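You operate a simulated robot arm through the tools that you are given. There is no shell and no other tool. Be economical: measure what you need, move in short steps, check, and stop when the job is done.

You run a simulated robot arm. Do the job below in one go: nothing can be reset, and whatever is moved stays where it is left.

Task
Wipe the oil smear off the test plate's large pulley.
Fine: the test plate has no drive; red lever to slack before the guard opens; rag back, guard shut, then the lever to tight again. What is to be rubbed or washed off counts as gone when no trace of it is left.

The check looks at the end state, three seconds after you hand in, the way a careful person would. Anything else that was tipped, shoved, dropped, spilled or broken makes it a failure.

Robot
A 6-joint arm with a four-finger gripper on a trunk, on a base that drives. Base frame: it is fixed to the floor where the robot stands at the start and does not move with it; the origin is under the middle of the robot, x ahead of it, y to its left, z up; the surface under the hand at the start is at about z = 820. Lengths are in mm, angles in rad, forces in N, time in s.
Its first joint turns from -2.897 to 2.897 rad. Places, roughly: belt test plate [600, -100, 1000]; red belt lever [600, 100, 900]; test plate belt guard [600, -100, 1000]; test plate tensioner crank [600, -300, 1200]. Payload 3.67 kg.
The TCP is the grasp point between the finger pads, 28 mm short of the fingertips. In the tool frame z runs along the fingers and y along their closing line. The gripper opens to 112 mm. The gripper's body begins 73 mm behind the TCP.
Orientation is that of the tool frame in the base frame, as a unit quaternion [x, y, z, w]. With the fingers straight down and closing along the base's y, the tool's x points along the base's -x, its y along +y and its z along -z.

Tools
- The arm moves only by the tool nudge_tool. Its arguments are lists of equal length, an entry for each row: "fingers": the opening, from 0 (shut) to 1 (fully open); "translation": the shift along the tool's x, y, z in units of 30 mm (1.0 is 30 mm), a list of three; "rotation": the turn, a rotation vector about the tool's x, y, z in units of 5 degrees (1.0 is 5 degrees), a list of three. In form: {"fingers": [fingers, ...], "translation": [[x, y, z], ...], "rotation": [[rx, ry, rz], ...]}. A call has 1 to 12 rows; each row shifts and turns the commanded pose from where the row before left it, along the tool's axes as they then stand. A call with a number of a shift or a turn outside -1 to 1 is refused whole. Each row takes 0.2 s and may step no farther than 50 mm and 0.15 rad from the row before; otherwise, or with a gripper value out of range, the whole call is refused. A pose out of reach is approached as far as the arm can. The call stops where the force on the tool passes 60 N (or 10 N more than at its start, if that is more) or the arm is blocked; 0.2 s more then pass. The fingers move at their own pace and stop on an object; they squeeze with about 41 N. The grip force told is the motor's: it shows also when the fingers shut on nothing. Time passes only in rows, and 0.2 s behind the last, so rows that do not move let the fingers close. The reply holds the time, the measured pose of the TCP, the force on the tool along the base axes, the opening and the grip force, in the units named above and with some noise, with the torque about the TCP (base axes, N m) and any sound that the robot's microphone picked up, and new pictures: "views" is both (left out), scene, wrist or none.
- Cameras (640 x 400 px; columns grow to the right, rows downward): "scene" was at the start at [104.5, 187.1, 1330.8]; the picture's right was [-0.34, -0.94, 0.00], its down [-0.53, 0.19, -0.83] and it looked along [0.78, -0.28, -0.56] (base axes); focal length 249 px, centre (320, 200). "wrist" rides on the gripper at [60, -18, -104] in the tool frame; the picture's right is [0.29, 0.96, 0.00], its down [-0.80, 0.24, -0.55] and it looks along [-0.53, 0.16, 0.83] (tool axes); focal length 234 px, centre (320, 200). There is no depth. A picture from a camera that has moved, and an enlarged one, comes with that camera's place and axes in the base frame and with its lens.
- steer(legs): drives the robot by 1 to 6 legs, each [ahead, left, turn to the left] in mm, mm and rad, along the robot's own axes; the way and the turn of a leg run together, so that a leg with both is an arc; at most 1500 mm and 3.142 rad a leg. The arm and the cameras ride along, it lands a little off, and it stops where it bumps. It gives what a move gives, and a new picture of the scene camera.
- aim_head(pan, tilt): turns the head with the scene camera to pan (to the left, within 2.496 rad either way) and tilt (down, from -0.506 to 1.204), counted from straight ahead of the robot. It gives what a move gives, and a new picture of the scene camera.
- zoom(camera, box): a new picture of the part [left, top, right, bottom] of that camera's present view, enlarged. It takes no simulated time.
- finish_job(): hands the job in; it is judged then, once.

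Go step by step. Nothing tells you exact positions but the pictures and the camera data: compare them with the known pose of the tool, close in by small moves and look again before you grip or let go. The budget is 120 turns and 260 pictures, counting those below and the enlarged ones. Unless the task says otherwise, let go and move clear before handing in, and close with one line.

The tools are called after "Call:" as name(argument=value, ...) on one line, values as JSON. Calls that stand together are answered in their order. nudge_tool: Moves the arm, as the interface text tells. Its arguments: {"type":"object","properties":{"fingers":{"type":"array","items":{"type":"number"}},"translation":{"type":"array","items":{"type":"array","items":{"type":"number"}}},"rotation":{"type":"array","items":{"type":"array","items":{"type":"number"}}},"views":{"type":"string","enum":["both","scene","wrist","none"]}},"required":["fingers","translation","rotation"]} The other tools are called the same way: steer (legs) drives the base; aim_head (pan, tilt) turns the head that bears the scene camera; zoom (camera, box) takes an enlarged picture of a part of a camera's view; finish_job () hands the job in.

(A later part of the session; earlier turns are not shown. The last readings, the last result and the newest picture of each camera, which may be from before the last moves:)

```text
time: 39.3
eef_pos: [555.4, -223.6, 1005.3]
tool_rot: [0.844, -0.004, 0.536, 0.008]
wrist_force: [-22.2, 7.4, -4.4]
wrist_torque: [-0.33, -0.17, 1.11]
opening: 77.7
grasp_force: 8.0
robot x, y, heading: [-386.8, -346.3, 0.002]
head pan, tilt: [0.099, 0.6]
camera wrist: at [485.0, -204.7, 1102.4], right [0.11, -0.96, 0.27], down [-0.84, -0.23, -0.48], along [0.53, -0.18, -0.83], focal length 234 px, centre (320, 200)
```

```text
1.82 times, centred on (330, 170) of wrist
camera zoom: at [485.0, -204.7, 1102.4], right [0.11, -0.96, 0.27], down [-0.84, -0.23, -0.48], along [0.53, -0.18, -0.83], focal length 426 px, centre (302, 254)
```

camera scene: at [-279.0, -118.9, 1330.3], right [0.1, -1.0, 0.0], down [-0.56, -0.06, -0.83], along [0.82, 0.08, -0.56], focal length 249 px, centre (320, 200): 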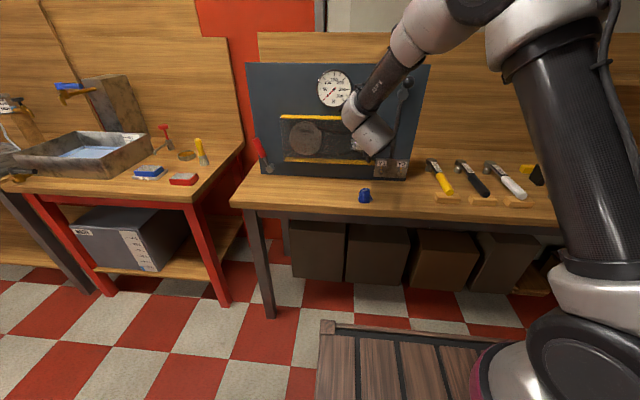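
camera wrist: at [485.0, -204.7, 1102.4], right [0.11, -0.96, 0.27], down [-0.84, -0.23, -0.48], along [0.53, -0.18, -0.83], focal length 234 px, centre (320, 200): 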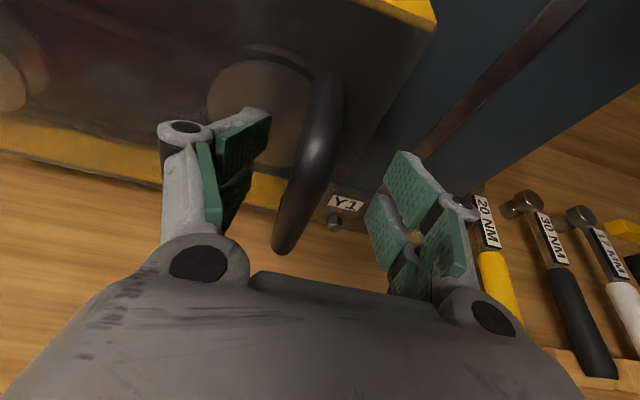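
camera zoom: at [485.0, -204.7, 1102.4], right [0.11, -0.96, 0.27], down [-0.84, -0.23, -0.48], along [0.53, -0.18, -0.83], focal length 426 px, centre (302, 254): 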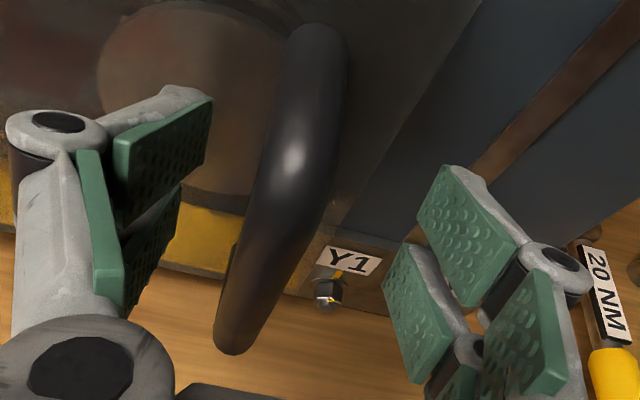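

The finger tips extend as they close and touch the guard face; the bar stands out more at its lower end. I'll back off, drop about 20 mm, centre at y≈-211 and look.

Call:
nudge_tool(fingers=[0.6, 0.6, 0.6, 0.6], translation=[[0, 0, -0.6], [-0.8, 0, 0], [0, -0.42, 0], [0, 0, 0]], rotation=[[0, 0, 0], [0, 0, 0], [0, 0, 0], [0, 0, 0]], views="wrist")

```text
time: 40.3
eef_pos: [526.9, -210.4, 988.1]
tool_rot: [0.844, -0.004, 0.536, 0.007]
wrist_force: [-0.3, 0.3, 0.0]
wrist_torque: [0.02, 0.01, -0.04]
opening: 67.4
grasp_force: 0.1
robot x, y, heading: [-387.7, -345.2, -0.002]
head pan, tilt: [0.099, 0.6]
camera wrist: at [459.3, -192.5, 1086.4], right [0.11, -0.96, 0.27], down [-0.84, -0.23, -0.48], along [0.53, -0.18, -0.83], focal length 234 px, centre (320, 200)
```

wrist: 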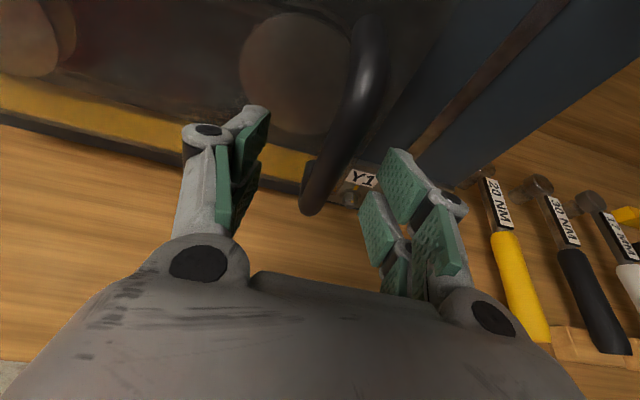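

Call:
nudge_tool(fingers=[0.6, 0.6, 0.3, 0, 0, 0], translation=[[0, 0.25, 0], [0, 0, 0.35], [0, 0, 0], [0, 0, 0], [0, 0, 0], [0, 0, 0]], rotation=[[0, 0, 0], [0, 0, 0], [0, 0, 0], [0, 0, 0], [0, 0, 0], [0, 0, 0]], views="wrist")

```text
time: 41.7
eef_pos: [536.6, -214.0, 985.4]
tool_rot: [0.844, -0.002, 0.536, 0.007]
wrist_force: [5.0, 40.0, -0.5]
wrist_torque: [1.72, 0.76, 0.19]
opening: 15.1
grasp_force: 45.7
robot x, y, heading: [-389.5, -344.0, 0.001]
head pan, tilt: [0.099, 0.6]
camera wrist: at [468.2, -195.4, 1083.1], right [0.11, -0.96, 0.27], down [-0.84, -0.24, -0.48], along [0.53, -0.17, -0.83], focal length 234 px, centre (320, 200)
```

wrist: 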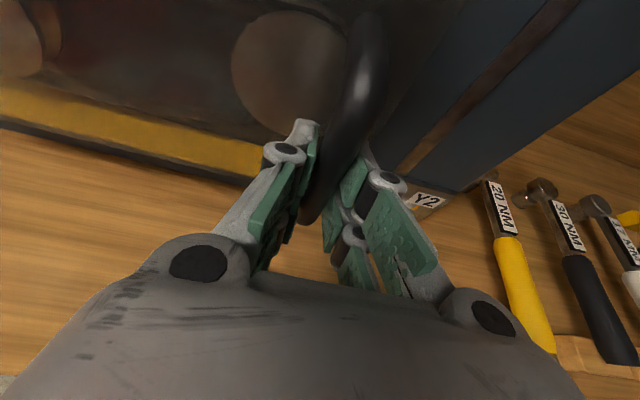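

The handle is gripped (opening 15 mm). I'll relax the sideways load and swing the guard 15° about its left hinge as a test.

Call:
nudge_tool(fingers=[0, 0, 0, 0], translation=[[0, -0.15, 0], [-0.397, -0.2, -0.838], [-0.397, -0.2, -0.838], [-0.397, -0.2, -0.838]], rotation=[[0, 0, 0], [-0.904, 0, 0.428], [-0.904, 0, 0.428], [-0.904, 0, 0.428]], views="both")

```text
time: 42.7
eef_pos: [456.2, -191.3, 984.6]
tool_rot: [0.835, -0.115, 0.532, 0.079]
wrist_force: [0.9, -0.9, 11.2]
wrist_torque: [0.98, 0.09, -0.13]
opening: 15.2
grasp_force: 44.8
robot x, y, heading: [-388.1, -344.9, -0.004]
head pan, tilt: [0.099, 0.6]
camera scene: at [-279.8, -119.8, 1330.4], right [0.1, -1.0, 0.0], down [-0.56, -0.06, -0.83], along [0.82, 0.08, -0.56], focal length 249 px, centre (320, 200)
camera wrist: at [394.4, -154.6, 1082.6], right [-0.15, -0.95, 0.27], down [-0.87, 0.0, -0.49], along [0.46, -0.31, -0.83], focal length 234 px, centre (320, 200)
```

scene: 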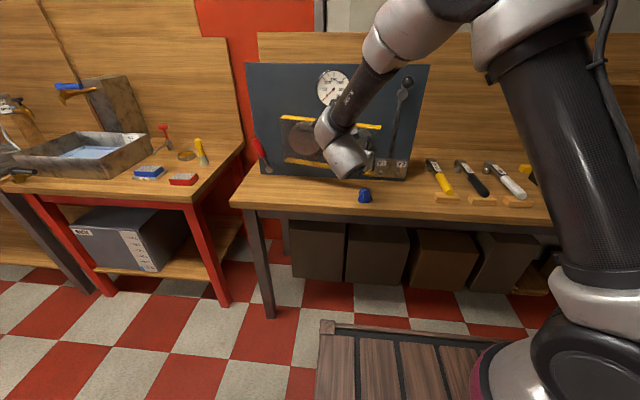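
wrist: 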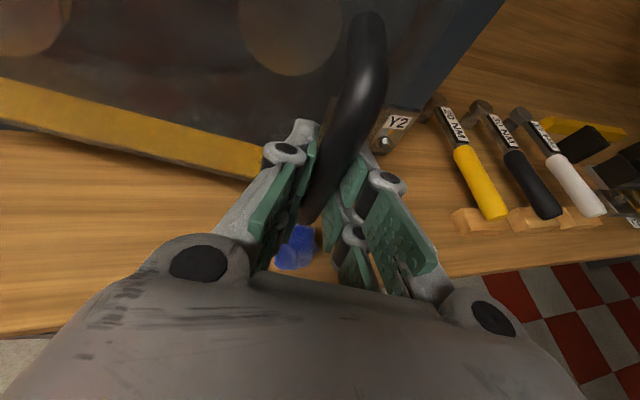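

The guard swings freely about a left hinge. Continuing the arc 30° more.

Call:
nudge_tool(fingers=[0, 0, 0, 0, 0, 0], translation=[[-0.397, -0.2, -0.838], [-0.397, -0.2, -0.838], [-0.397, -0.2, -0.838], [-0.397, -0.2, -0.838], [-0.397, -0.2, -0.838], [-0.397, -0.2, -0.838]], rotation=[[-0.904, 0, 0.428], [-0.904, 0, 0.428], [-0.904, 0, 0.428], [-0.904, 0, 0.428], [-0.904, 0, 0.428], [-0.904, 0, 0.428]], views="scene")

```text
time: 43.5
eef_pos: [387.9, -149.9, 984.4]
tool_rot: [0.813, -0.22, 0.519, 0.147]
wrist_force: [-8.9, -13.6, 10.7]
wrist_torque: [0.56, -1.07, -0.29]
opening: 15.4
grasp_force: 44.8
robot x, y, heading: [-386.9, -346.1, 0.001]
head pan, tilt: [0.099, 0.6]
stopped in row 4: the force on the tool passed its limit at 62 N (the readings are from after the stop); the commanded pose is now the measured one
camera scene: at [-280.6, -120.4, 1330.5], right [0.1, -1.0, 0.0], down [-0.56, -0.05, -0.83], along [0.82, 0.08, -0.56], focal length 249 px, centre (320, 200)
```

scene: 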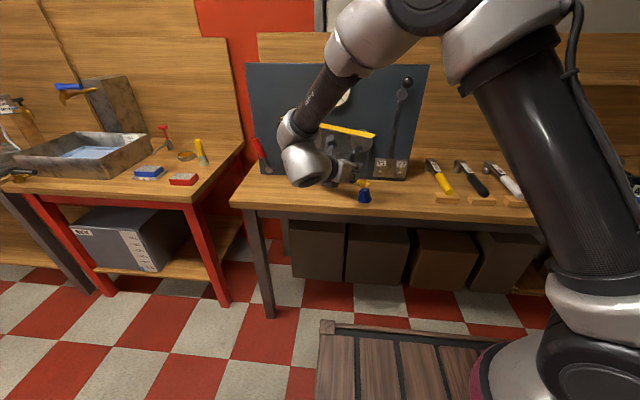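

The arc radius is a bit smaller than I assumed (about 305 mm). I'll continue with a corrected arc in short bursts.

Call:
nudge_tool(fingers=[0, 0, 0], translation=[[-0.375, -0.18, -0.793], [-0.375, -0.18, -0.793], [-0.375, -0.18, -0.793]], rotation=[[-0.904, 0, 0.428], [-0.904, 0, 0.428], [-0.904, 0, 0.428]], views="wrist")

```text
time: 44.3
eef_pos: [334.9, -99.4, 983.7]
tool_rot: [0.78, -0.313, 0.5, 0.208]
wrist_force: [-13.8, -12.8, 12.9]
wrist_torque: [0.58, -0.84, -0.3]
opening: 15.0
grasp_force: 45.0
robot x, y, heading: [-390.6, -348.0, 0.001]
head pan, tilt: [0.099, 0.6]
stopped in row 3: the force on the tool passed its limit at 62 N (the readings are from after the stop); the commanded pose is now the measured one
camera wrist: at [297.7, -38.8, 1080.8], right [-0.58, -0.77, 0.27], down [-0.77, 0.41, -0.49], along [0.27, -0.5, -0.83], focal length 234 px, centre (320, 200)
```

wrist: 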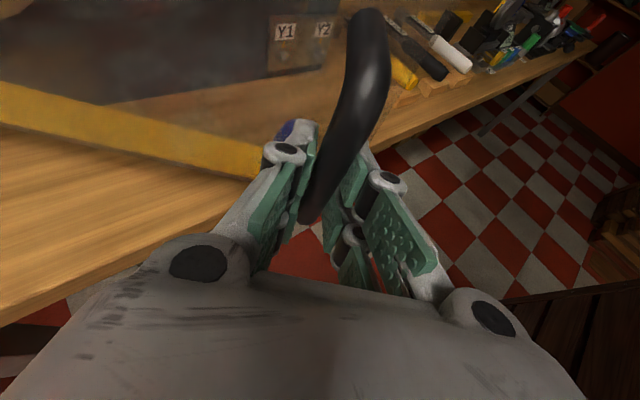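

The wholes arc now fits a hinge near [574, 91] with radius 306, so the current step pattern is right. Continuing in short bursts.

Call:
nudge_tool(fingers=[0, 0, 0], translation=[[-0.375, -0.18, -0.793], [-0.375, -0.18, -0.793], [-0.375, -0.18, -0.793]], rotation=[[-0.904, 0, 0.428], [-0.904, 0, 0.428], [-0.904, 0, 0.428]], views="none")

Call:
nudge_tool(fingers=[0, 0, 0], translation=[[-0.375, -0.18, -0.793], [-0.375, -0.18, -0.793], [-0.375, -0.18, -0.793]], rotation=[[-0.904, 0, 0.428], [-0.904, 0, 0.428], [-0.904, 0, 0.428]], views="both")

```text
time: 44.9
eef_pos: [309.6, -65.9, 983.6]
tool_rot: [0.757, -0.366, 0.484, 0.243]
wrist_force: [-15.8, -11.3, 13.8]
wrist_torque: [0.52, -1.2, -0.32]
opening: 15.3
grasp_force: 45.2
robot x, y, heading: [-393.1, -346.5, -0.006]
head pan, tilt: [0.099, 0.6]
stopped in row 2: the force on the tool passed its limit at 64 N (the readings are from after the stop); the commanded pose is now the measured one
```

```text
time: 45.4
eef_pos: [291.5, -32.5, 982.8]
tool_rot: [0.732, -0.411, 0.469, 0.273]
wrist_force: [-19.7, -9.9, 12.6]
wrist_torque: [0.6, -1.29, -0.28]
opening: 15.3
grasp_force: 45.1
robot x, y, heading: [-393.2, -345.6, 0.002]
head pan, tilt: [0.099, 0.6]
stopped in row 2: the force on the tool passed its limit at 64 N (the readings are from after the stop); the commanded pose is now the measured one
camera scene: at [-282.1, -121.3, 1330.6], right [0.1, -1.0, 0.0], down [-0.56, -0.05, -0.83], along [0.82, 0.08, -0.56], focal length 249 px, centre (320, 200)
camera wrist: at [272.1, 36.6, 1079.9], right [-0.76, -0.59, 0.28], down [-0.64, 0.59, -0.5], along [0.13, -0.55, -0.82], focal length 234 px, centre (320, 200)
```

scene: 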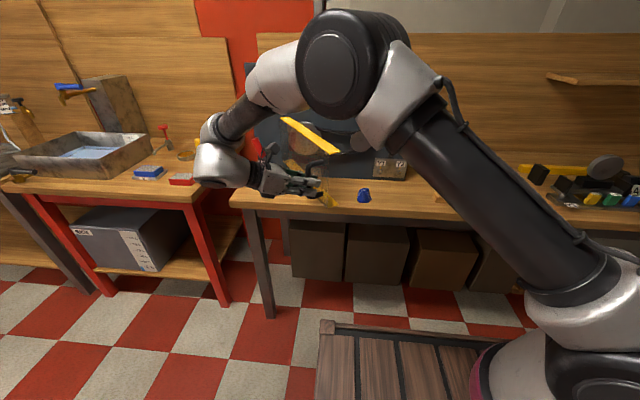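
wrist: 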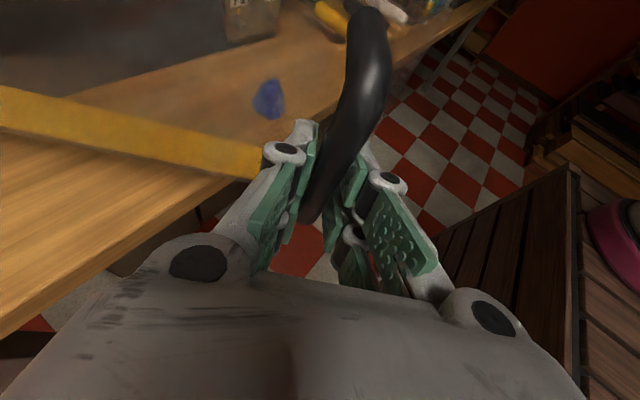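

Swing is at about 58°; the side force says I steer a bit too much toward the hinge. Continuing with less of that.

Call:
nudge_tool(fingers=[0, 0, 0], translation=[[-0.34, 0.05, -0.75], [-0.375, -0.12, -0.793], [-0.375, -0.12, -0.793]], rotation=[[-0.904, 0, 0.428], [-0.904, 0, 0.428], [-0.904, 0, 0.428]], views="none")

Call:
nudge_tool(fingers=[0, 0, 0], translation=[[-0.375, -0.12, -0.793], [-0.375, -0.12, -0.793], [-0.375, -0.12, -0.793]], rotation=[[-0.904, 0, 0.428], [-0.904, 0, 0.428], [-0.904, 0, 0.428]], views="both")

```text
time: 46.2
eef_pos: [270.3, 24.1, 978.3]
tool_rot: [0.676, -0.499, 0.438, 0.319]
wrist_force: [1.6, 1.3, -1.3]
wrist_torque: [-0.63, -0.38, 0.07]
opening: 15.6
grasp_force: 44.7
out of reach, approached as far as the arm can: row 3
robot x, y, heading: [-390.3, -345.6, -0.005]
head pan, tilt: [0.099, 0.6]
stopped in row 3: the force on the tool passed its limit at 75 N (the readings are from after the stop); the commanded pose is now the measured one
```

```text
time: 46.6
eef_pos: [270.7, 19.9, 976.4]
tool_rot: [0.666, -0.517, 0.435, 0.317]
wrist_force: [4.3, 2.1, -2.6]
wrist_torque: [-0.47, 0.43, 0.34]
opening: 16.0
grasp_force: 45.4
out of reach, approached as far as the arm can: row 1
robot x, y, heading: [-389.8, -344.8, -0.008]
head pan, tilt: [0.099, 0.6]
stopped in row 1: the force on the tool passed its limit at 78 N (the readings are from after the stop); the commanded pose is now the measured one
camera scene: at [-279.4, -120.3, 1330.3], right [0.1, -1.0, 0.0], down [-0.56, -0.05, -0.82], along [0.82, 0.08, -0.57], focal length 249 px, centre (320, 200)
camera wrist: at [267.5, 90.5, 1075.1], right [-0.9, -0.37, 0.24], down [-0.44, 0.75, -0.5], along [0.01, -0.55, -0.84], focal length 234 px, centre (320, 200)
```

scene: 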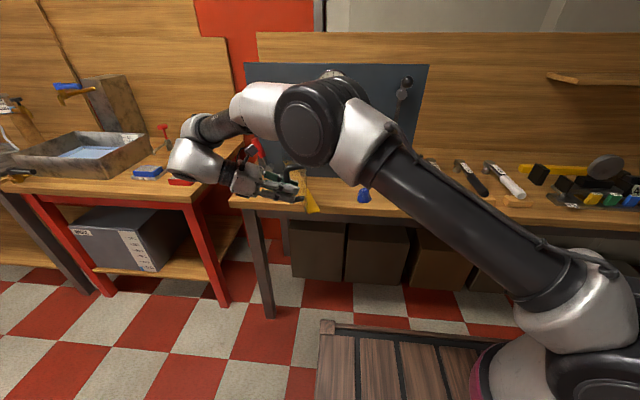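
wrist: 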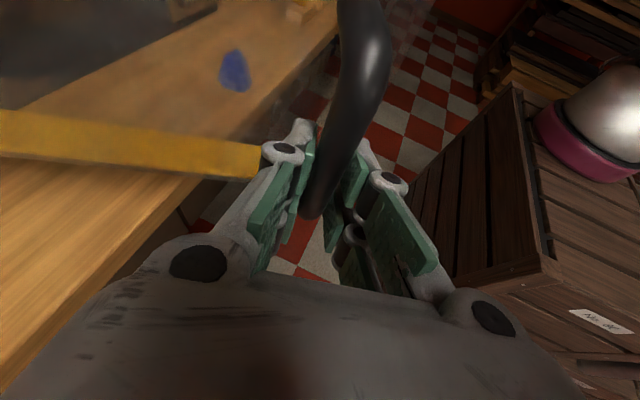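

The guard stands about 72° open and the arm is folded to its limit. I'll release, back out, and see whether the guard stays.

Call:
nudge_tool(fingers=[0.5, 0.5, 0.5, 0.5, 0.5, 0.5], translation=[[0, 0, 0], [0, 0, 0], [0, 0, -1], [0, 0, -1], [0.5, 0, -1], [1, 0, 0]], rotation=[[0, 0, 0], [0, 0, 0], [0, 0, 0], [0, 0, 0], [0, 0, 0], [0, 0, 0]], views="both")

```text
time: 48.0
eef_pos: [252.8, 6.9, 1020.3]
tool_rot: [0.668, -0.516, 0.435, 0.314]
wrist_force: [20.3, 9.0, -18.0]
wrist_torque: [0.17, 1.04, 0.68]
opening: 66.7
grasp_force: 9.6
out of reach, approached as far as the arm can: row 3, 4, 5, 6
robot x, y, heading: [-392.7, -349.0, -0.003]
head pan, tilt: [0.099, 0.6]
camera scene: at [-278.2, -119.7, 1330.1], right [0.1, -1.0, 0.0], down [-0.56, -0.06, -0.82], along [0.82, 0.08, -0.57], focal length 249 px, centre (320, 200)
camera wrist: at [248.5, 76.2, 1119.5], right [-0.9, -0.38, 0.23], down [-0.44, 0.75, -0.49], along [0.01, -0.54, -0.84], focal length 234 px, centre (320, 200)
```

scene: 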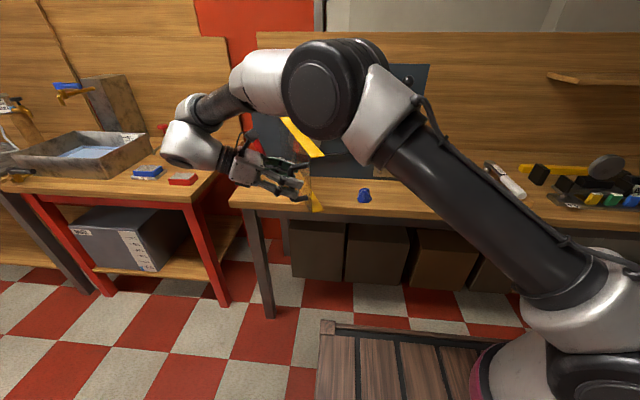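
wrist: 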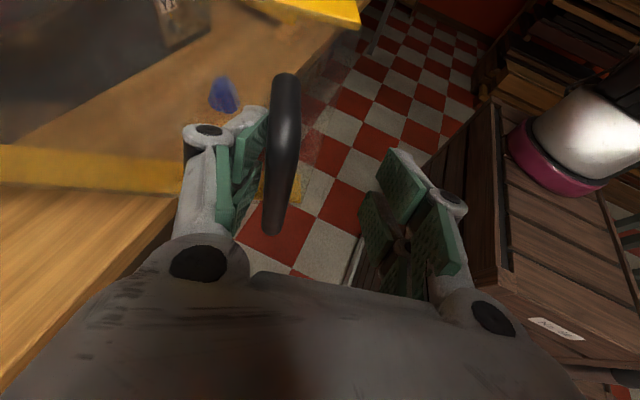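

The bar is near the left finger and the arm can't retract further, so I'll centre on the bar and let the base carry the hand out along the finger direction.

Call:
nudge_tool(fingers=[0.7, 0.7, 0.7], translation=[[0, -0.4, 0], [0, 0, 0], [0, 0, 0]], rotation=[[0, 0, 0], [0, 0, 0], [0, 0, 0]], views="wrist")

```text
time: 48.8
eef_pos: [262.9, 6.7, 1020.2]
tool_rot: [0.667, -0.517, 0.435, 0.314]
wrist_force: [0.6, 0.6, 0.4]
wrist_torque: [-0.02, 0.01, -0.03]
opening: 78.5
grasp_force: 0.0
out of reach, approached as far as the arm can: row 1
robot x, y, heading: [-387.6, -345.9, -0.006]
head pan, tilt: [0.099, 0.6]
camera wrist: at [257.1, 75.5, 1119.5], right [-0.9, -0.38, 0.23], down [-0.44, 0.75, -0.49], along [0.01, -0.54, -0.84], focal length 234 px, centre (320, 200)
```

wrist: 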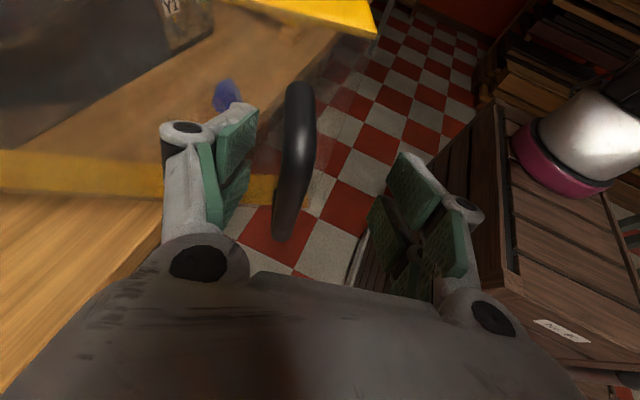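

Call:
steer(legs=[[-35, 130, 0]])

Call:
zoom(camera="wrist", box=[0, 0, 640, 400])

```text
time: 50.1
eef_pos: [228.4, 135.0, 1019.3]
tool_rot: [0.666, -0.519, 0.433, 0.316]
wrist_force: [0.8, -0.5, 0.7]
wrist_torque: [0.01, 0.02, 0.03]
opening: 78.3
grasp_force: 0.1
robot x, y, heading: [-421.9, -215.6, -0.008]
head pan, tilt: [0.099, 0.6]
camera scene: at [-313.2, 9.5, 1330.4], right [0.09, -1.0, 0.0], down [-0.56, -0.05, -0.83], along [0.82, 0.08, -0.57], focal length 249 px, centre (320, 200)
```

scene: 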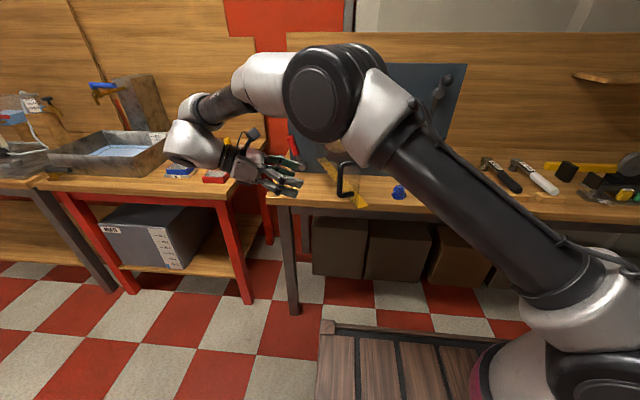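

```text
1.00 times, centred on (320, 200) of wrist (not enlarged: the box is as wide or as high as the picture)
camera zoom: at [224.3, 204.1, 1119.3], right [-0.9, -0.37, 0.23], down [-0.44, 0.75, -0.49], along [0.01, -0.54, -0.84], focal length 234 px, centre (320, 200)
```

zoom: 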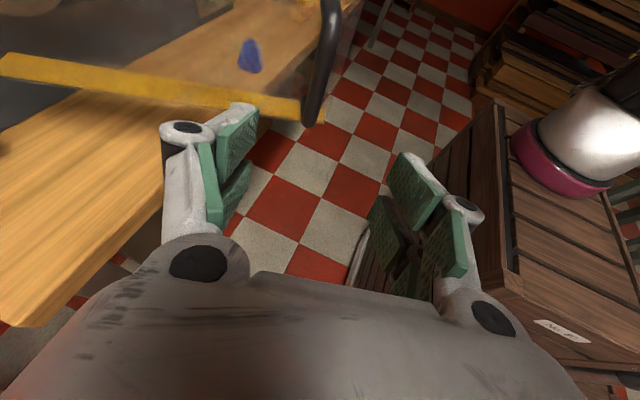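

Clear of the handle. I'll raise the hand above the guard and turn the tool back to face the plate.

Call:
nudge_tool(fingers=[0.5, 0.5, 0.5, 0.5, 0.5, 0.5, 0.5, 0.5, 0.5, 0.5, 0.5, 0.5], translation=[[0.904, 0, -0.428], [0.904, 0, -0.428], [0.904, 0, -0.428], [0.904, 0, -0.428], [0.904, 0, -0.428], [0, 0, 0], [0, 0, 0], [0, 0, 0], [0, 0, 0], [0, 0, 0], [0, 0, 0], [0, 0, 0]], rotation=[[0, 0, 0], [0, 0, 0], [0.904, 0, -0.428], [0.904, 0, -0.428], [0.904, 0, -0.428], [0.904, 0, -0.428], [0.904, 0, -0.428], [0.904, 0, -0.428], [0.904, 0, -0.428], [0.904, 0, -0.428], [0.904, 0, -0.428], [0.904, 0, -0.428]], views="scene")

```text
time: 52.7
eef_pos: [222.6, 114.1, 1157.2]
tool_rot: [0.818, -0.182, 0.535, 0.109]
wrist_force: [-0.5, 0.2, 0.1]
wrist_torque: [-0.04, -0.04, -0.03]
opening: 55.8
grasp_force: 0.0
out of reach, approached as far as the arm can: row 1, 2
robot x, y, heading: [-422.2, -215.7, -0.006]
head pan, tilt: [0.099, 0.6]
camera scene: at [-313.1, 9.7, 1330.3], right [0.09, -1.0, 0.0], down [-0.56, -0.05, -0.82], along [0.82, 0.08, -0.57], focal length 249 px, centre (320, 200)
```

scene: 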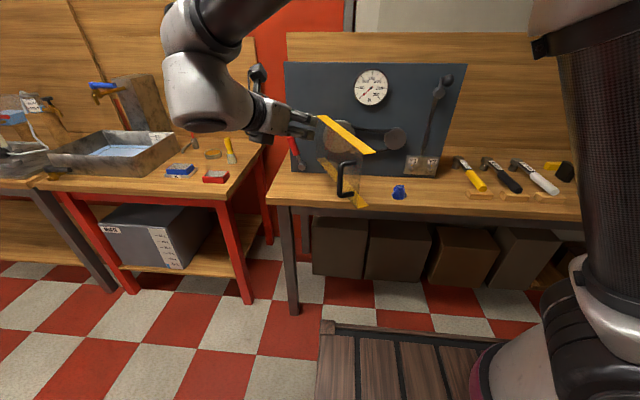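

The guard stays put at about 70°, but its rim still stands before the large pulley, so I'll push it open further from the inside. First: turn straight and go over to its right side at height.

Call:
nudge_tool(fingers=[0, 0, 0, 0, 0, 0, 0, 0, 0, 0, 0, 0], translation=[[0, 0, 0], [0, 0, 0], [0, 0, 0], [0, 0, 0], [0, 0, 0], [0.163, 0.97, 0.345], [0.163, 0.97, 0.345], [0.163, 0.97, 0.345], [0.163, 0.97, 0.345], [0.163, 0.97, 0.345], [0.163, 0.97, 0.345], [0.163, 0.97, 0.345]], rotation=[[0.884, 0, -0.418], [0.884, 0, -0.418], [0.884, 0, -0.418], [0.884, 0, -0.418], [0.884, 0, -0.418], [0, 0, 0], [0, 0, 0], [0, 0, 0], [0, 0, 0], [0, 0, 0], [0, 0, 0], [0, 0, 0]], views="both")

```text
time: 55.3
eef_pos: [301.9, -90.2, 1158.5]
tool_rot: [0.837, -0.003, 0.548, -0.002]
wrist_force: [-0.4, 0.3, -0.6]
wrist_torque: [-0.01, 0.0, -0.08]
opening: 0.0
grasp_force: 35.6
robot x, y, heading: [-423.9, -219.4, -0.007]
head pan, tilt: [0.099, 0.6]
camera scene: at [-313.3, 9.7, 1330.3], right [0.09, -1.0, 0.0], down [-0.56, -0.05, -0.83], along [0.82, 0.08, -0.57], focal length 249 px, centre (320, 200)
camera wrist: at [229.4, -73.5, 1254.7], right [0.11, -0.96, 0.26], down [-0.83, -0.23, -0.51], along [0.55, -0.16, -0.82], focal length 234 px, centre (320, 200)
```

scene: 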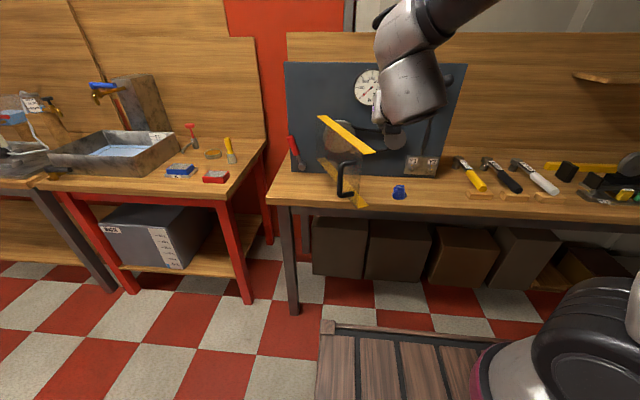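
wrist: 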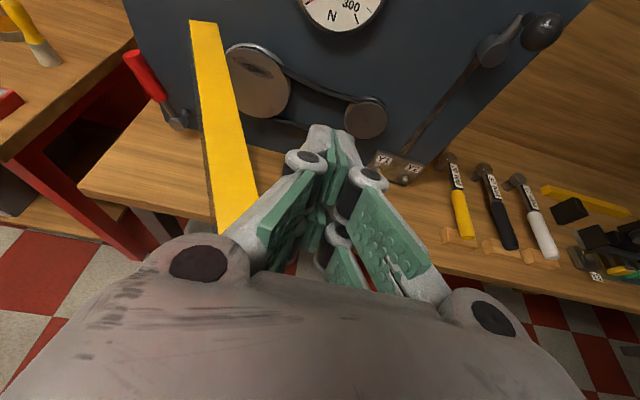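

Now the guard rim and the pulley with its dark smear are clearly seen; the guard is about 60° open with its free end near [320, -45]. I'll descend beside it on the right and then push it left.

Call:
nudge_tool(fingers=[0, 0, 0, 0, 0, 0, 0], translation=[[0, 0.3, 0], [-0.917, 0, 0.401], [-0.917, 0, 0.401], [-0.917, 0, 0.401], [-0.917, 0, 0.401], [0, -0.5, 0], [0, -0.5, 0]], rotation=[[0, 0, 0], [0, 0, 0], [0, 0, 0], [0, 0, 0], [0, 0, 0], [0, 0, 0], [0, 0, 0]], views="both")

```text
time: 56.9
eef_pos: [302.8, -70.0, 1039.5]
tool_rot: [0.837, -0.003, 0.547, -0.002]
wrist_force: [-0.2, 0.3, -0.5]
wrist_torque: [0.01, 0.02, 0.02]
opening: 0.0
grasp_force: 36.1
robot x, y, heading: [-417.4, -216.1, -0.005]
head pan, tilt: [0.099, 0.6]
camera scene: at [-313.2, 9.3, 1330.4], right [0.09, -1.0, 0.0], down [-0.56, -0.05, -0.83], along [0.82, 0.08, -0.56], focal length 249 px, centre (320, 200)
camera wrist: at [230.1, -52.5, 1135.4], right [0.11, -0.96, 0.26], down [-0.83, -0.23, -0.51], along [0.55, -0.16, -0.82], focal length 234 px, centre (320, 200)
```

scene: 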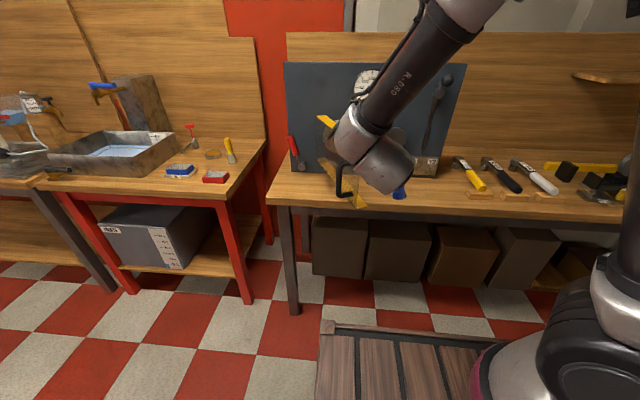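
wrist: 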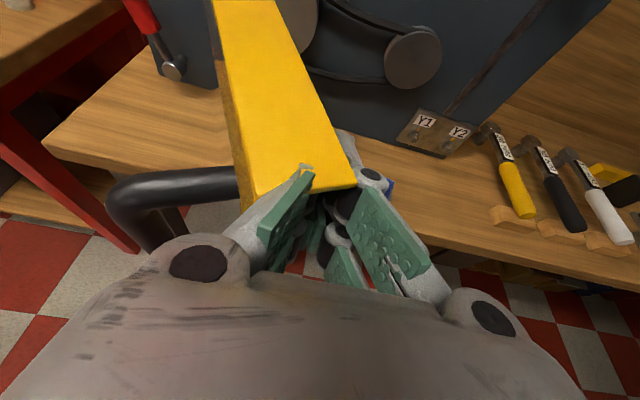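

The fingers are inside the open side of the guard, under its top rim. I'll push left on its face.

Call:
nudge_tool(fingers=[0, 0, 0, 0, 0, 0, 0], translation=[[0, -0.7, 0], [0, -0.7, 0], [0, -0.7, 0], [0, -0.7, 0], [0, -0.7, 0], [0, -0.7, 0], [0, -0.7, 0]], rotation=[[0, 0, 0], [0, 0, 0], [0, 0, 0], [0, 0, 0], [0, 0, 0], [0, 0, 0], [0, 0, 0]], views="both")

```text
time: 58.5
eef_pos: [302.7, 76.0, 1039.3]
tool_rot: [0.837, -0.003, 0.547, -0.001]
wrist_force: [-6.5, -0.1, 2.0]
wrist_torque: [0.02, -0.14, 0.21]
opening: 0.0
grasp_force: 35.6
robot x, y, heading: [-421.2, -219.7, -0.002]
head pan, tilt: [0.099, 0.6]
camera scene: at [-313.5, 9.3, 1330.4], right [0.09, -1.0, 0.0], down [-0.56, -0.05, -0.83], along [0.82, 0.08, -0.56], focal length 249 px, centre (320, 200)
camera wrist: at [231.2, 93.4, 1135.9], right [0.11, -0.96, 0.26], down [-0.83, -0.24, -0.51], along [0.55, -0.16, -0.82], focal length 234 px, centre (320, 200)
```

scene: 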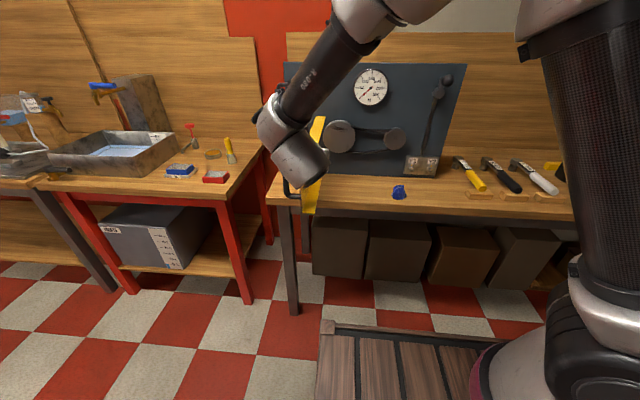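
wrist: 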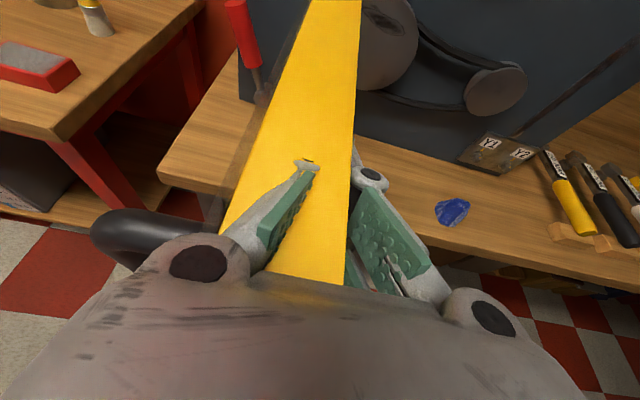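

Call:
zoom(camera="wrist", box=[190, 80, 450, 300])

Call:
zoom(camera="scene", box=[240, 60, 480, 220])

```text
1.82 times, centred on (320, 190) of wrist
camera zoom: at [231.2, 93.4, 1135.9], right [0.11, -0.96, 0.26], down [-0.83, -0.24, -0.51], along [0.55, -0.16, -0.82], focal length 426 px, centre (320, 218)
```

zoom: 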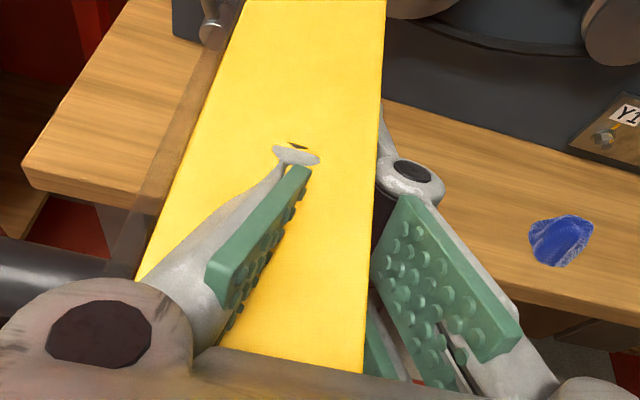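

```text
2.50 times, centred on (360, 140) of scene
camera zoom: at [-313.5, 9.3, 1330.4], right [0.09, -1.0, 0.0], down [-0.56, -0.05, -0.83], along [0.82, 0.08, -0.56], focal length 623 px, centre (220, 350)
```

zoom: 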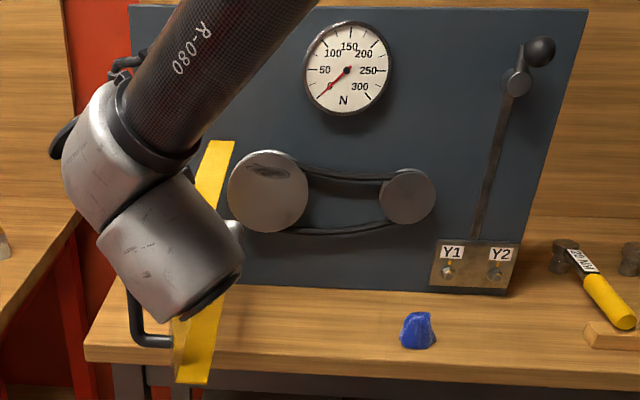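

The pulley is fully visible now, the smear at its top. I'll drop the hand 25 mm away from the rim and push the guard a bit further open.

Call:
nudge_tool(fingers=[0, 0, 0, 0, 0, 0], translation=[[-0.76, 0, 0.33], [0, -0.7, 0], [0, -0.7, 0], [0, -0.7, 0], [0, -0.7, 0], [0, -0.7, 0]], rotation=[[0, 0, 0], [0, 0, 0], [0, 0, 0], [0, 0, 0], [0, 0, 0], [0, 0, 0]], views="both")

```text
time: 58.8
eef_pos: [301.1, 80.6, 1033.9]
tool_rot: [0.833, -0.004, 0.554, -0.009]
wrist_force: [-26.8, 0.0, 16.5]
wrist_torque: [0.52, 0.03, 0.81]
opening: 0.1
grasp_force: 35.7
robot x, y, heading: [-426.9, -215.8, -0.003]
head pan, tilt: [0.099, 0.6]
stopped in row 1: the force on the tool passed its limit at 83 N (the readings are from after the stop); the commanded pose is now the measured one
camera scene: at [-315.5, 9.3, 1330.6], right [0.09, -1.0, 0.0], down [-0.56, -0.05, -0.83], along [0.82, 0.08, -0.56], focal length 249 px, centre (320, 200)
camera wrist: at [228.0, 96.5, 1129.5], right [0.11, -0.96, 0.25], down [-0.82, -0.23, -0.52], along [0.56, -0.14, -0.81], focal length 234 px, centre (320, 200)
```

scene: 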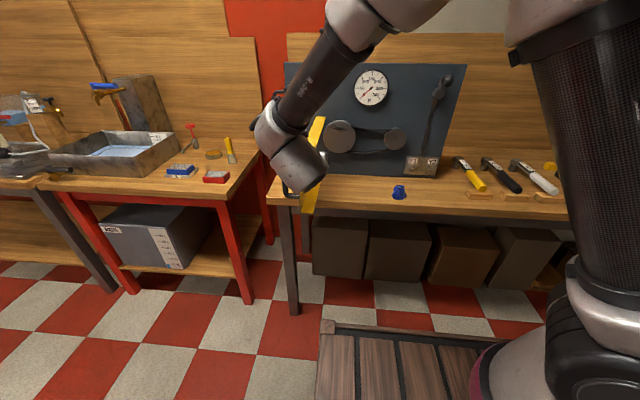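
wrist: 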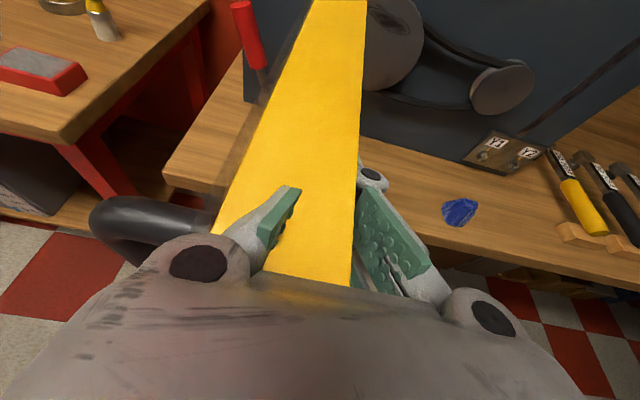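

The rim catches the finger, so I'll slide out to the right, drop well below the rim, and push at mid-height.

Call:
nudge_tool(fingers=[0, 0, 0, 0, 0, 0, 0], translation=[[0.2, 0.1, -0.1], [0, 0.8, 0], [0, 0.8, 0], [0, 0.8, 0], [0, 0.8, 0], [-0.92, 0, 0.4], [-0.92, 0, 0.4]], rotation=[[0, 0, 0], [0, 0, 0], [0, 0, 0], [0, 0, 0], [0, 0, 0], [0, 0, 0], [0, 0, 0]], views="wrist")

```text
time: 60.4
eef_pos: [302.7, -16.8, 976.7]
tool_rot: [0.834, -0.005, 0.552, -0.008]
wrist_force: [-0.2, -0.8, -0.4]
wrist_torque: [0.03, 0.01, 0.03]
opening: 0.0
grasp_force: 35.6
robot x, y, heading: [-419.9, -214.6, -0.001]
head pan, tilt: [0.099, 0.6]
camera wrist: at [229.5, -3.4, 1072.2], right [0.11, -0.96, 0.25], down [-0.82, -0.23, -0.52], along [0.56, -0.15, -0.82], focal length 234 px, centre (320, 200)
```

wrist: 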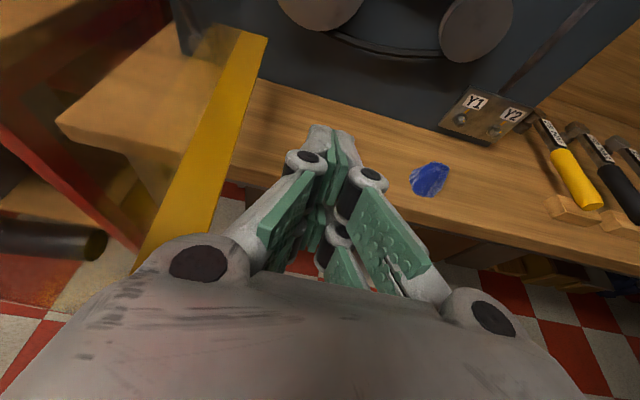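

Call:
nudge_tool(fingers=[0, 0, 0, 0, 0, 0, 0, 0], translation=[[0, -0.7, 0], [0, -0.7, 0], [0, -0.7, 0], [0, -0.7, 0], [0, -0.7, 0], [0, -0.7, 0], [0, -0.7, 0], [0, -0.7, 0]], rotation=[[0, 0, 0], [0, 0, 0], [0, 0, 0], [0, 0, 0], [0, 0, 0], [0, 0, 0], [0, 0, 0], [0, 0, 0]], views="both")

```text
time: 62.2
eef_pos: [302.0, 148.2, 978.5]
tool_rot: [0.833, -0.005, 0.553, -0.006]
wrist_force: [-0.2, 0.2, 0.1]
wrist_torque: [0.04, 0.04, 0.02]
opening: 0.0
grasp_force: 35.6
robot x, y, heading: [-427.1, -217.2, -0.006]
head pan, tilt: [0.099, 0.6]
camera scene: at [-313.5, 9.4, 1330.4], right [0.09, -1.0, 0.0], down [-0.56, -0.05, -0.83], along [0.82, 0.08, -0.56], focal length 249 px, centre (320, 200)
camera wrist: at [229.4, 164.6, 1074.2], right [0.11, -0.96, 0.25], down [-0.82, -0.23, -0.52], along [0.56, -0.15, -0.82], focal length 234 px, centre (320, 200)
```

scene: 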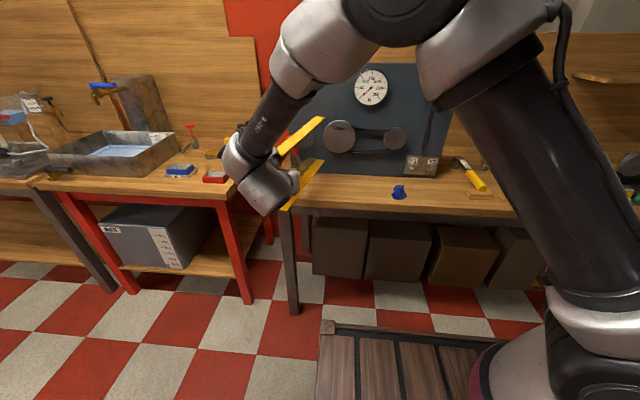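
wrist: 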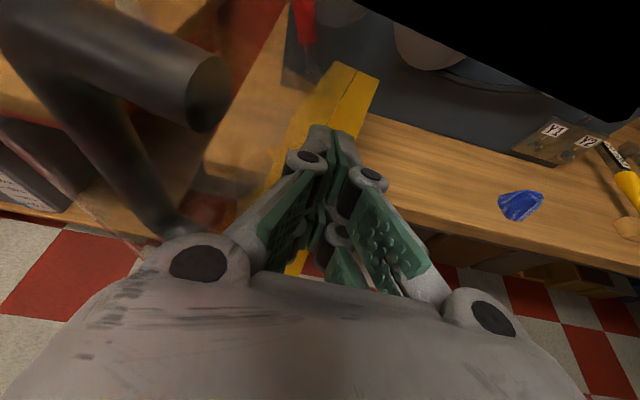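

Guard is about 105° open. One small push more, then withdraw right.

Call:
nudge_tool(fingers=[0, 0, 0, 0, 0, 0, 0, 0, 0], translation=[[0, -0.7, 0], [0, -0.7, 0], [0, 0.8, 0], [0, 0.8, 0], [0, 0.8, 0], [0, 0.9, 0], [0, 0.9, 0], [0, 0.9, 0], [0, 0.9, 0]], rotation=[[0, 0, 0], [0, 0, 0], [0, 0, 0], [0, 0, 0], [0, 0, 0], [0, 0, 0], [0, 0, 0], [0, 0, 0], [0, 0, 0]], views="both")

```text
time: 62.7
eef_pos: [304.4, 162.9, 978.5]
tool_rot: [0.834, -0.014, 0.552, 0.002]
wrist_force: [-12.4, -22.2, 9.9]
wrist_torque: [0.45, -0.43, -0.58]
opening: 0.2
grasp_force: 35.5
robot x, y, heading: [-423.6, -213.2, -0.007]
head pan, tilt: [0.099, 0.6]
stopped in row 2: the force on the tool passed its limit at 82 N (the readings are from after the stop); the commanded pose is now the measured one
camera scene: at [-314.5, 7.6, 1330.6], right [0.09, -1.0, 0.0], down [-0.56, -0.05, -0.83], along [0.82, 0.08, -0.56], focal length 249 px, centre (320, 200)
camera wrist: at [231.0, 180.9, 1073.5], right [0.09, -0.96, 0.25], down [-0.83, -0.21, -0.52], along [0.56, -0.16, -0.82], focal length 234 px, centre (320, 200)
```

scene: 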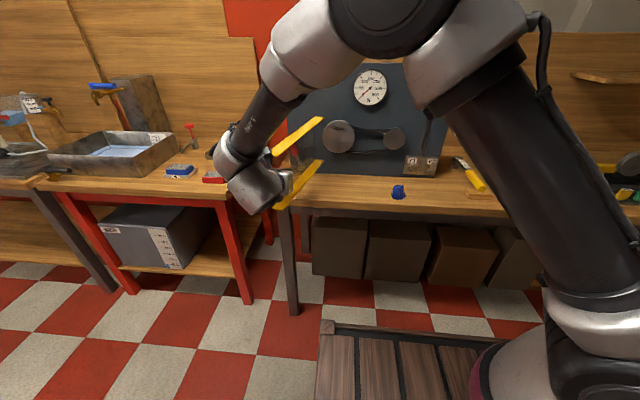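
wrist: 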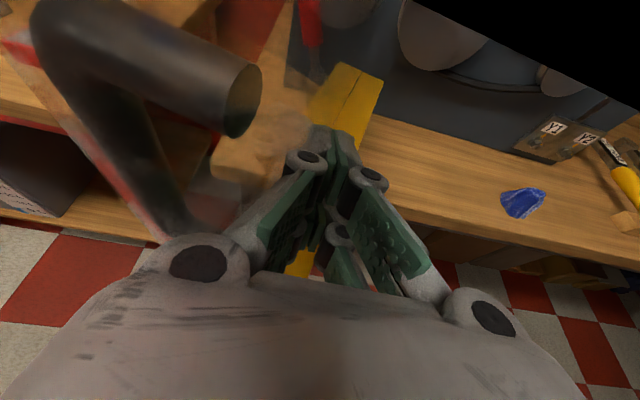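

The guard hit its end stop at about 110°. Withdrawing to the right.

Call:
nudge_tool(fingers=[0, 0, 0, 0, 0, 0, 0, 0], translation=[[0, 0.5, 0], [0, 0.8, 0], [0, 0.9, 0], [0, 0.9, 0], [0, 0.9, 0], [0, 0.9, 0], [0, 0.9, 0], [0, 0.9, 0]], rotation=[[0, 0, 0], [0, 0, 0], [0, 0, 0], [0, 0, 0], [0, 0, 0], [0, 0, 0], [0, 0, 0], [0, 0, 0]], views="both")

```text
time: 64.5
eef_pos: [299.0, -35.9, 974.9]
tool_rot: [0.834, -0.012, 0.552, 0.001]
wrist_force: [-0.3, 0.9, -0.4]
wrist_torque: [0.0, 0.01, 0.01]
opening: 0.0
grasp_force: 35.7
robot x, y, heading: [-429.2, -214.6, -0.003]
head pan, tilt: [0.099, 0.6]
camera scene: at [-313.7, 9.1, 1330.3], right [0.09, -1.0, 0.0], down [-0.56, -0.05, -0.83], along [0.82, 0.08, -0.56], focal length 249 px, centre (320, 200)
camera wrist: at [227.3, -18.2, 1069.9], right [0.09, -0.96, 0.25], down [-0.83, -0.22, -0.52], along [0.56, -0.16, -0.82], focal length 234 px, centre (320, 200)
```

scene: 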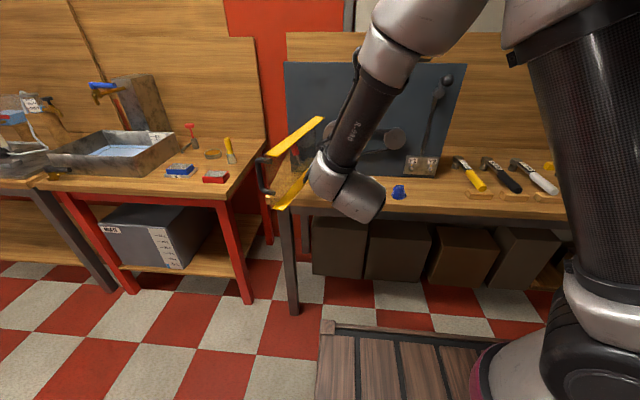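
wrist: 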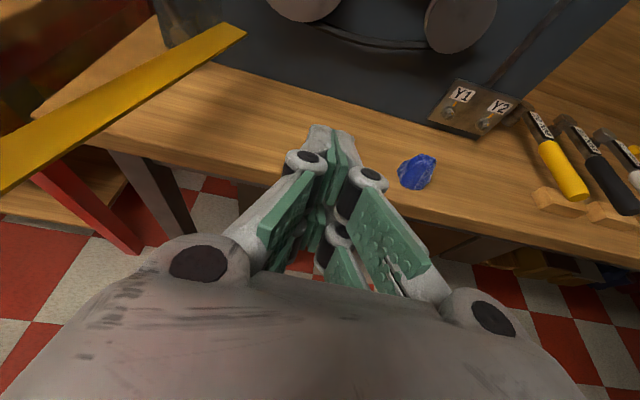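

The guard is well clear. The rag is at about [469, -200, 845]; I'll pitch the tool to ~50° down and go to a pre-grasp pose with the fingers open.

Call:
nudge_tool(fingers=[0.2, 0.4, 0.6, 0.75, 0.75, 0.75, 0.75, 0.75, 0.75, 0.75, 0.75, 0.75], translation=[[0, 0, 0], [0, 0, 0], [0, 0, 0], [0, 0, 0], [0, 0, 0], [0, 0, 0], [0.26, 0.91, 0.65], [0.26, 0.91, 0.65], [0.26, 0.91, 0.65], [0.26, 0.91, 0.65], [0.26, 0.91, 0.65], [0.26, 0.91, 0.65]], rotation=[[0, -0.9, 0], [0, -0.9, 0], [0, -0.9, 0], [0, -0.9, 0], [0, -0.9, 0], [0, -0.9, 0], [0, 0, 0], [0, 0, 0], [0, 0, 0], [0, 0, 0], [0, 0, 0], [0, 0, 0]], views="both")

```text
time: 67.1
eef_pos: [407.1, -200.5, 912.8]
tool_rot: [0.94, -0.012, 0.342, -0.002]
wrist_force: [0.2, 0.7, 0.6]
wrist_torque: [-0.02, -0.01, -0.01]
opening: 84.1
grasp_force: 0.1
robot x, y, heading: [-424.4, -217.3, -0.009]
head pan, tilt: [0.099, 0.6]
camera scene: at [-313.9, 9.1, 1330.4], right [0.09, -1.0, 0.0], down [-0.56, -0.05, -0.83], along [0.82, 0.08, -0.56], focal length 249 px, centre (320, 200)
camera wrist: at [386.3, -184.4, 1031.5], right [0.2, -0.96, 0.17], down [-0.97, -0.22, -0.09], along [0.12, -0.15, -0.98], focal length 234 px, centre (320, 200)
```

scene: 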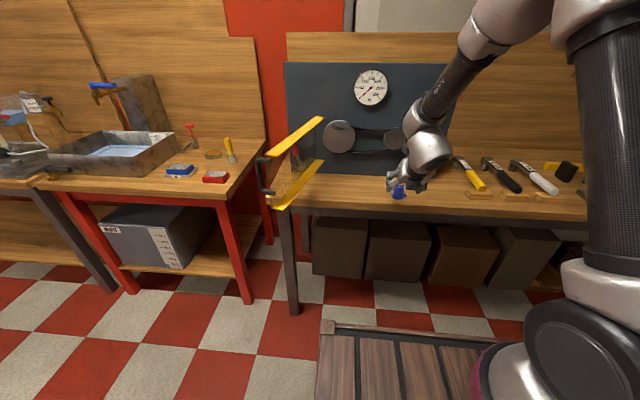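
wrist: 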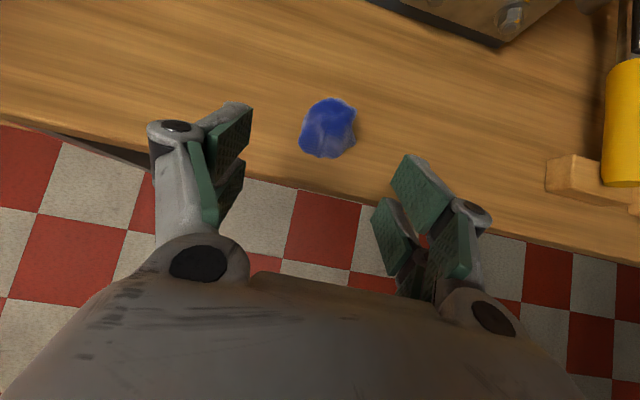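

Aligned well; rag centre is at about [470, -207, 845]. Final advance and close.

Call:
nudge_tool(fingers=[0.75, 0.75, 0.75, 0.75], translation=[[0.05, 0.067, 0.78], [0.05, 0.067, 0.78], [0.05, 0.067, 0.78], [0, 0, 0]], rotation=[[0, 0, 0], [0, 0, 0], [0, 0, 0], [0, 0, 0]], views="wrist")

```text
time: 68.1
eef_pos: [456.6, -208.0, 861.7]
tool_rot: [0.939, -0.012, 0.342, -0.003]
wrist_force: [-0.1, -0.5, 0.0]
wrist_torque: [0.01, 0.03, -0.02]
opening: 84.2
grasp_force: 0.0
robot x, y, heading: [-423.5, -218.1, -0.005]
head pan, tilt: [0.099, 0.6]
camera wrist: at [436.1, -191.4, 979.6], right [0.2, -0.96, 0.17], down [-0.97, -0.22, -0.09], along [0.13, -0.15, -0.98], focal length 234 px, centre (320, 200)
```

wrist: 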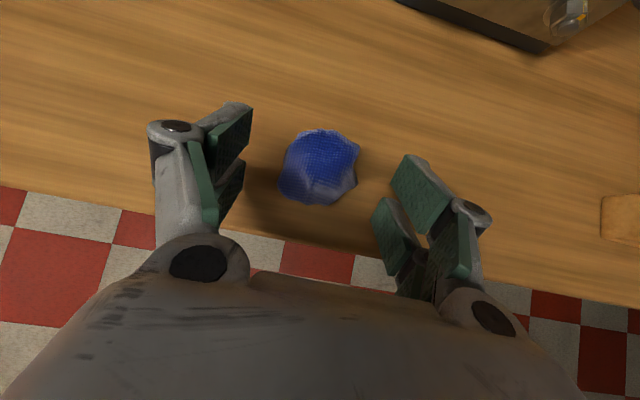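

Call:
nudge_tool(fingers=[0.4, 0, 0, 0], translation=[[0, 0, 0], [0, 0, 0], [0, 0, 0], [0, 0, 0]], rotation=[[0, 0, 0], [0, 0, 0], [0, 0, 0], [0, 0, 0]], views="wrist")

```text
time: 69.1
eef_pos: [457.7, -207.8, 861.1]
tool_rot: [0.94, -0.012, 0.341, -0.003]
wrist_force: [-1.3, -0.1, 1.6]
wrist_torque: [0.05, 0.03, 0.01]
opening: 51.4
grasp_force: 41.0
robot x, y, heading: [-422.4, -218.2, -0.011]
head pan, tilt: [0.099, 0.6]
camera wrist: at [436.0, -191.2, 979.8], right [0.2, -0.96, 0.17], down [-0.97, -0.22, -0.09], along [0.13, -0.15, -0.98], focal length 234 px, centre (320, 200)
```

wrist: 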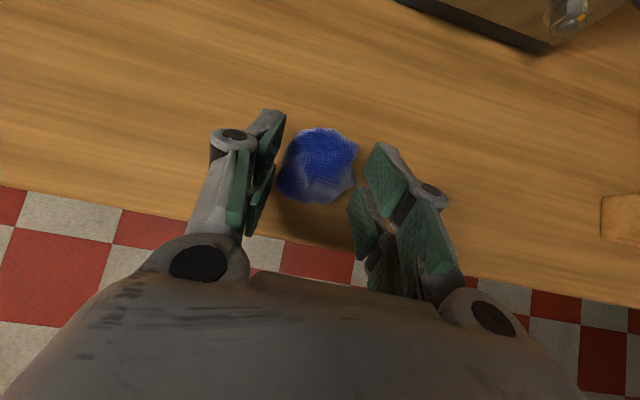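

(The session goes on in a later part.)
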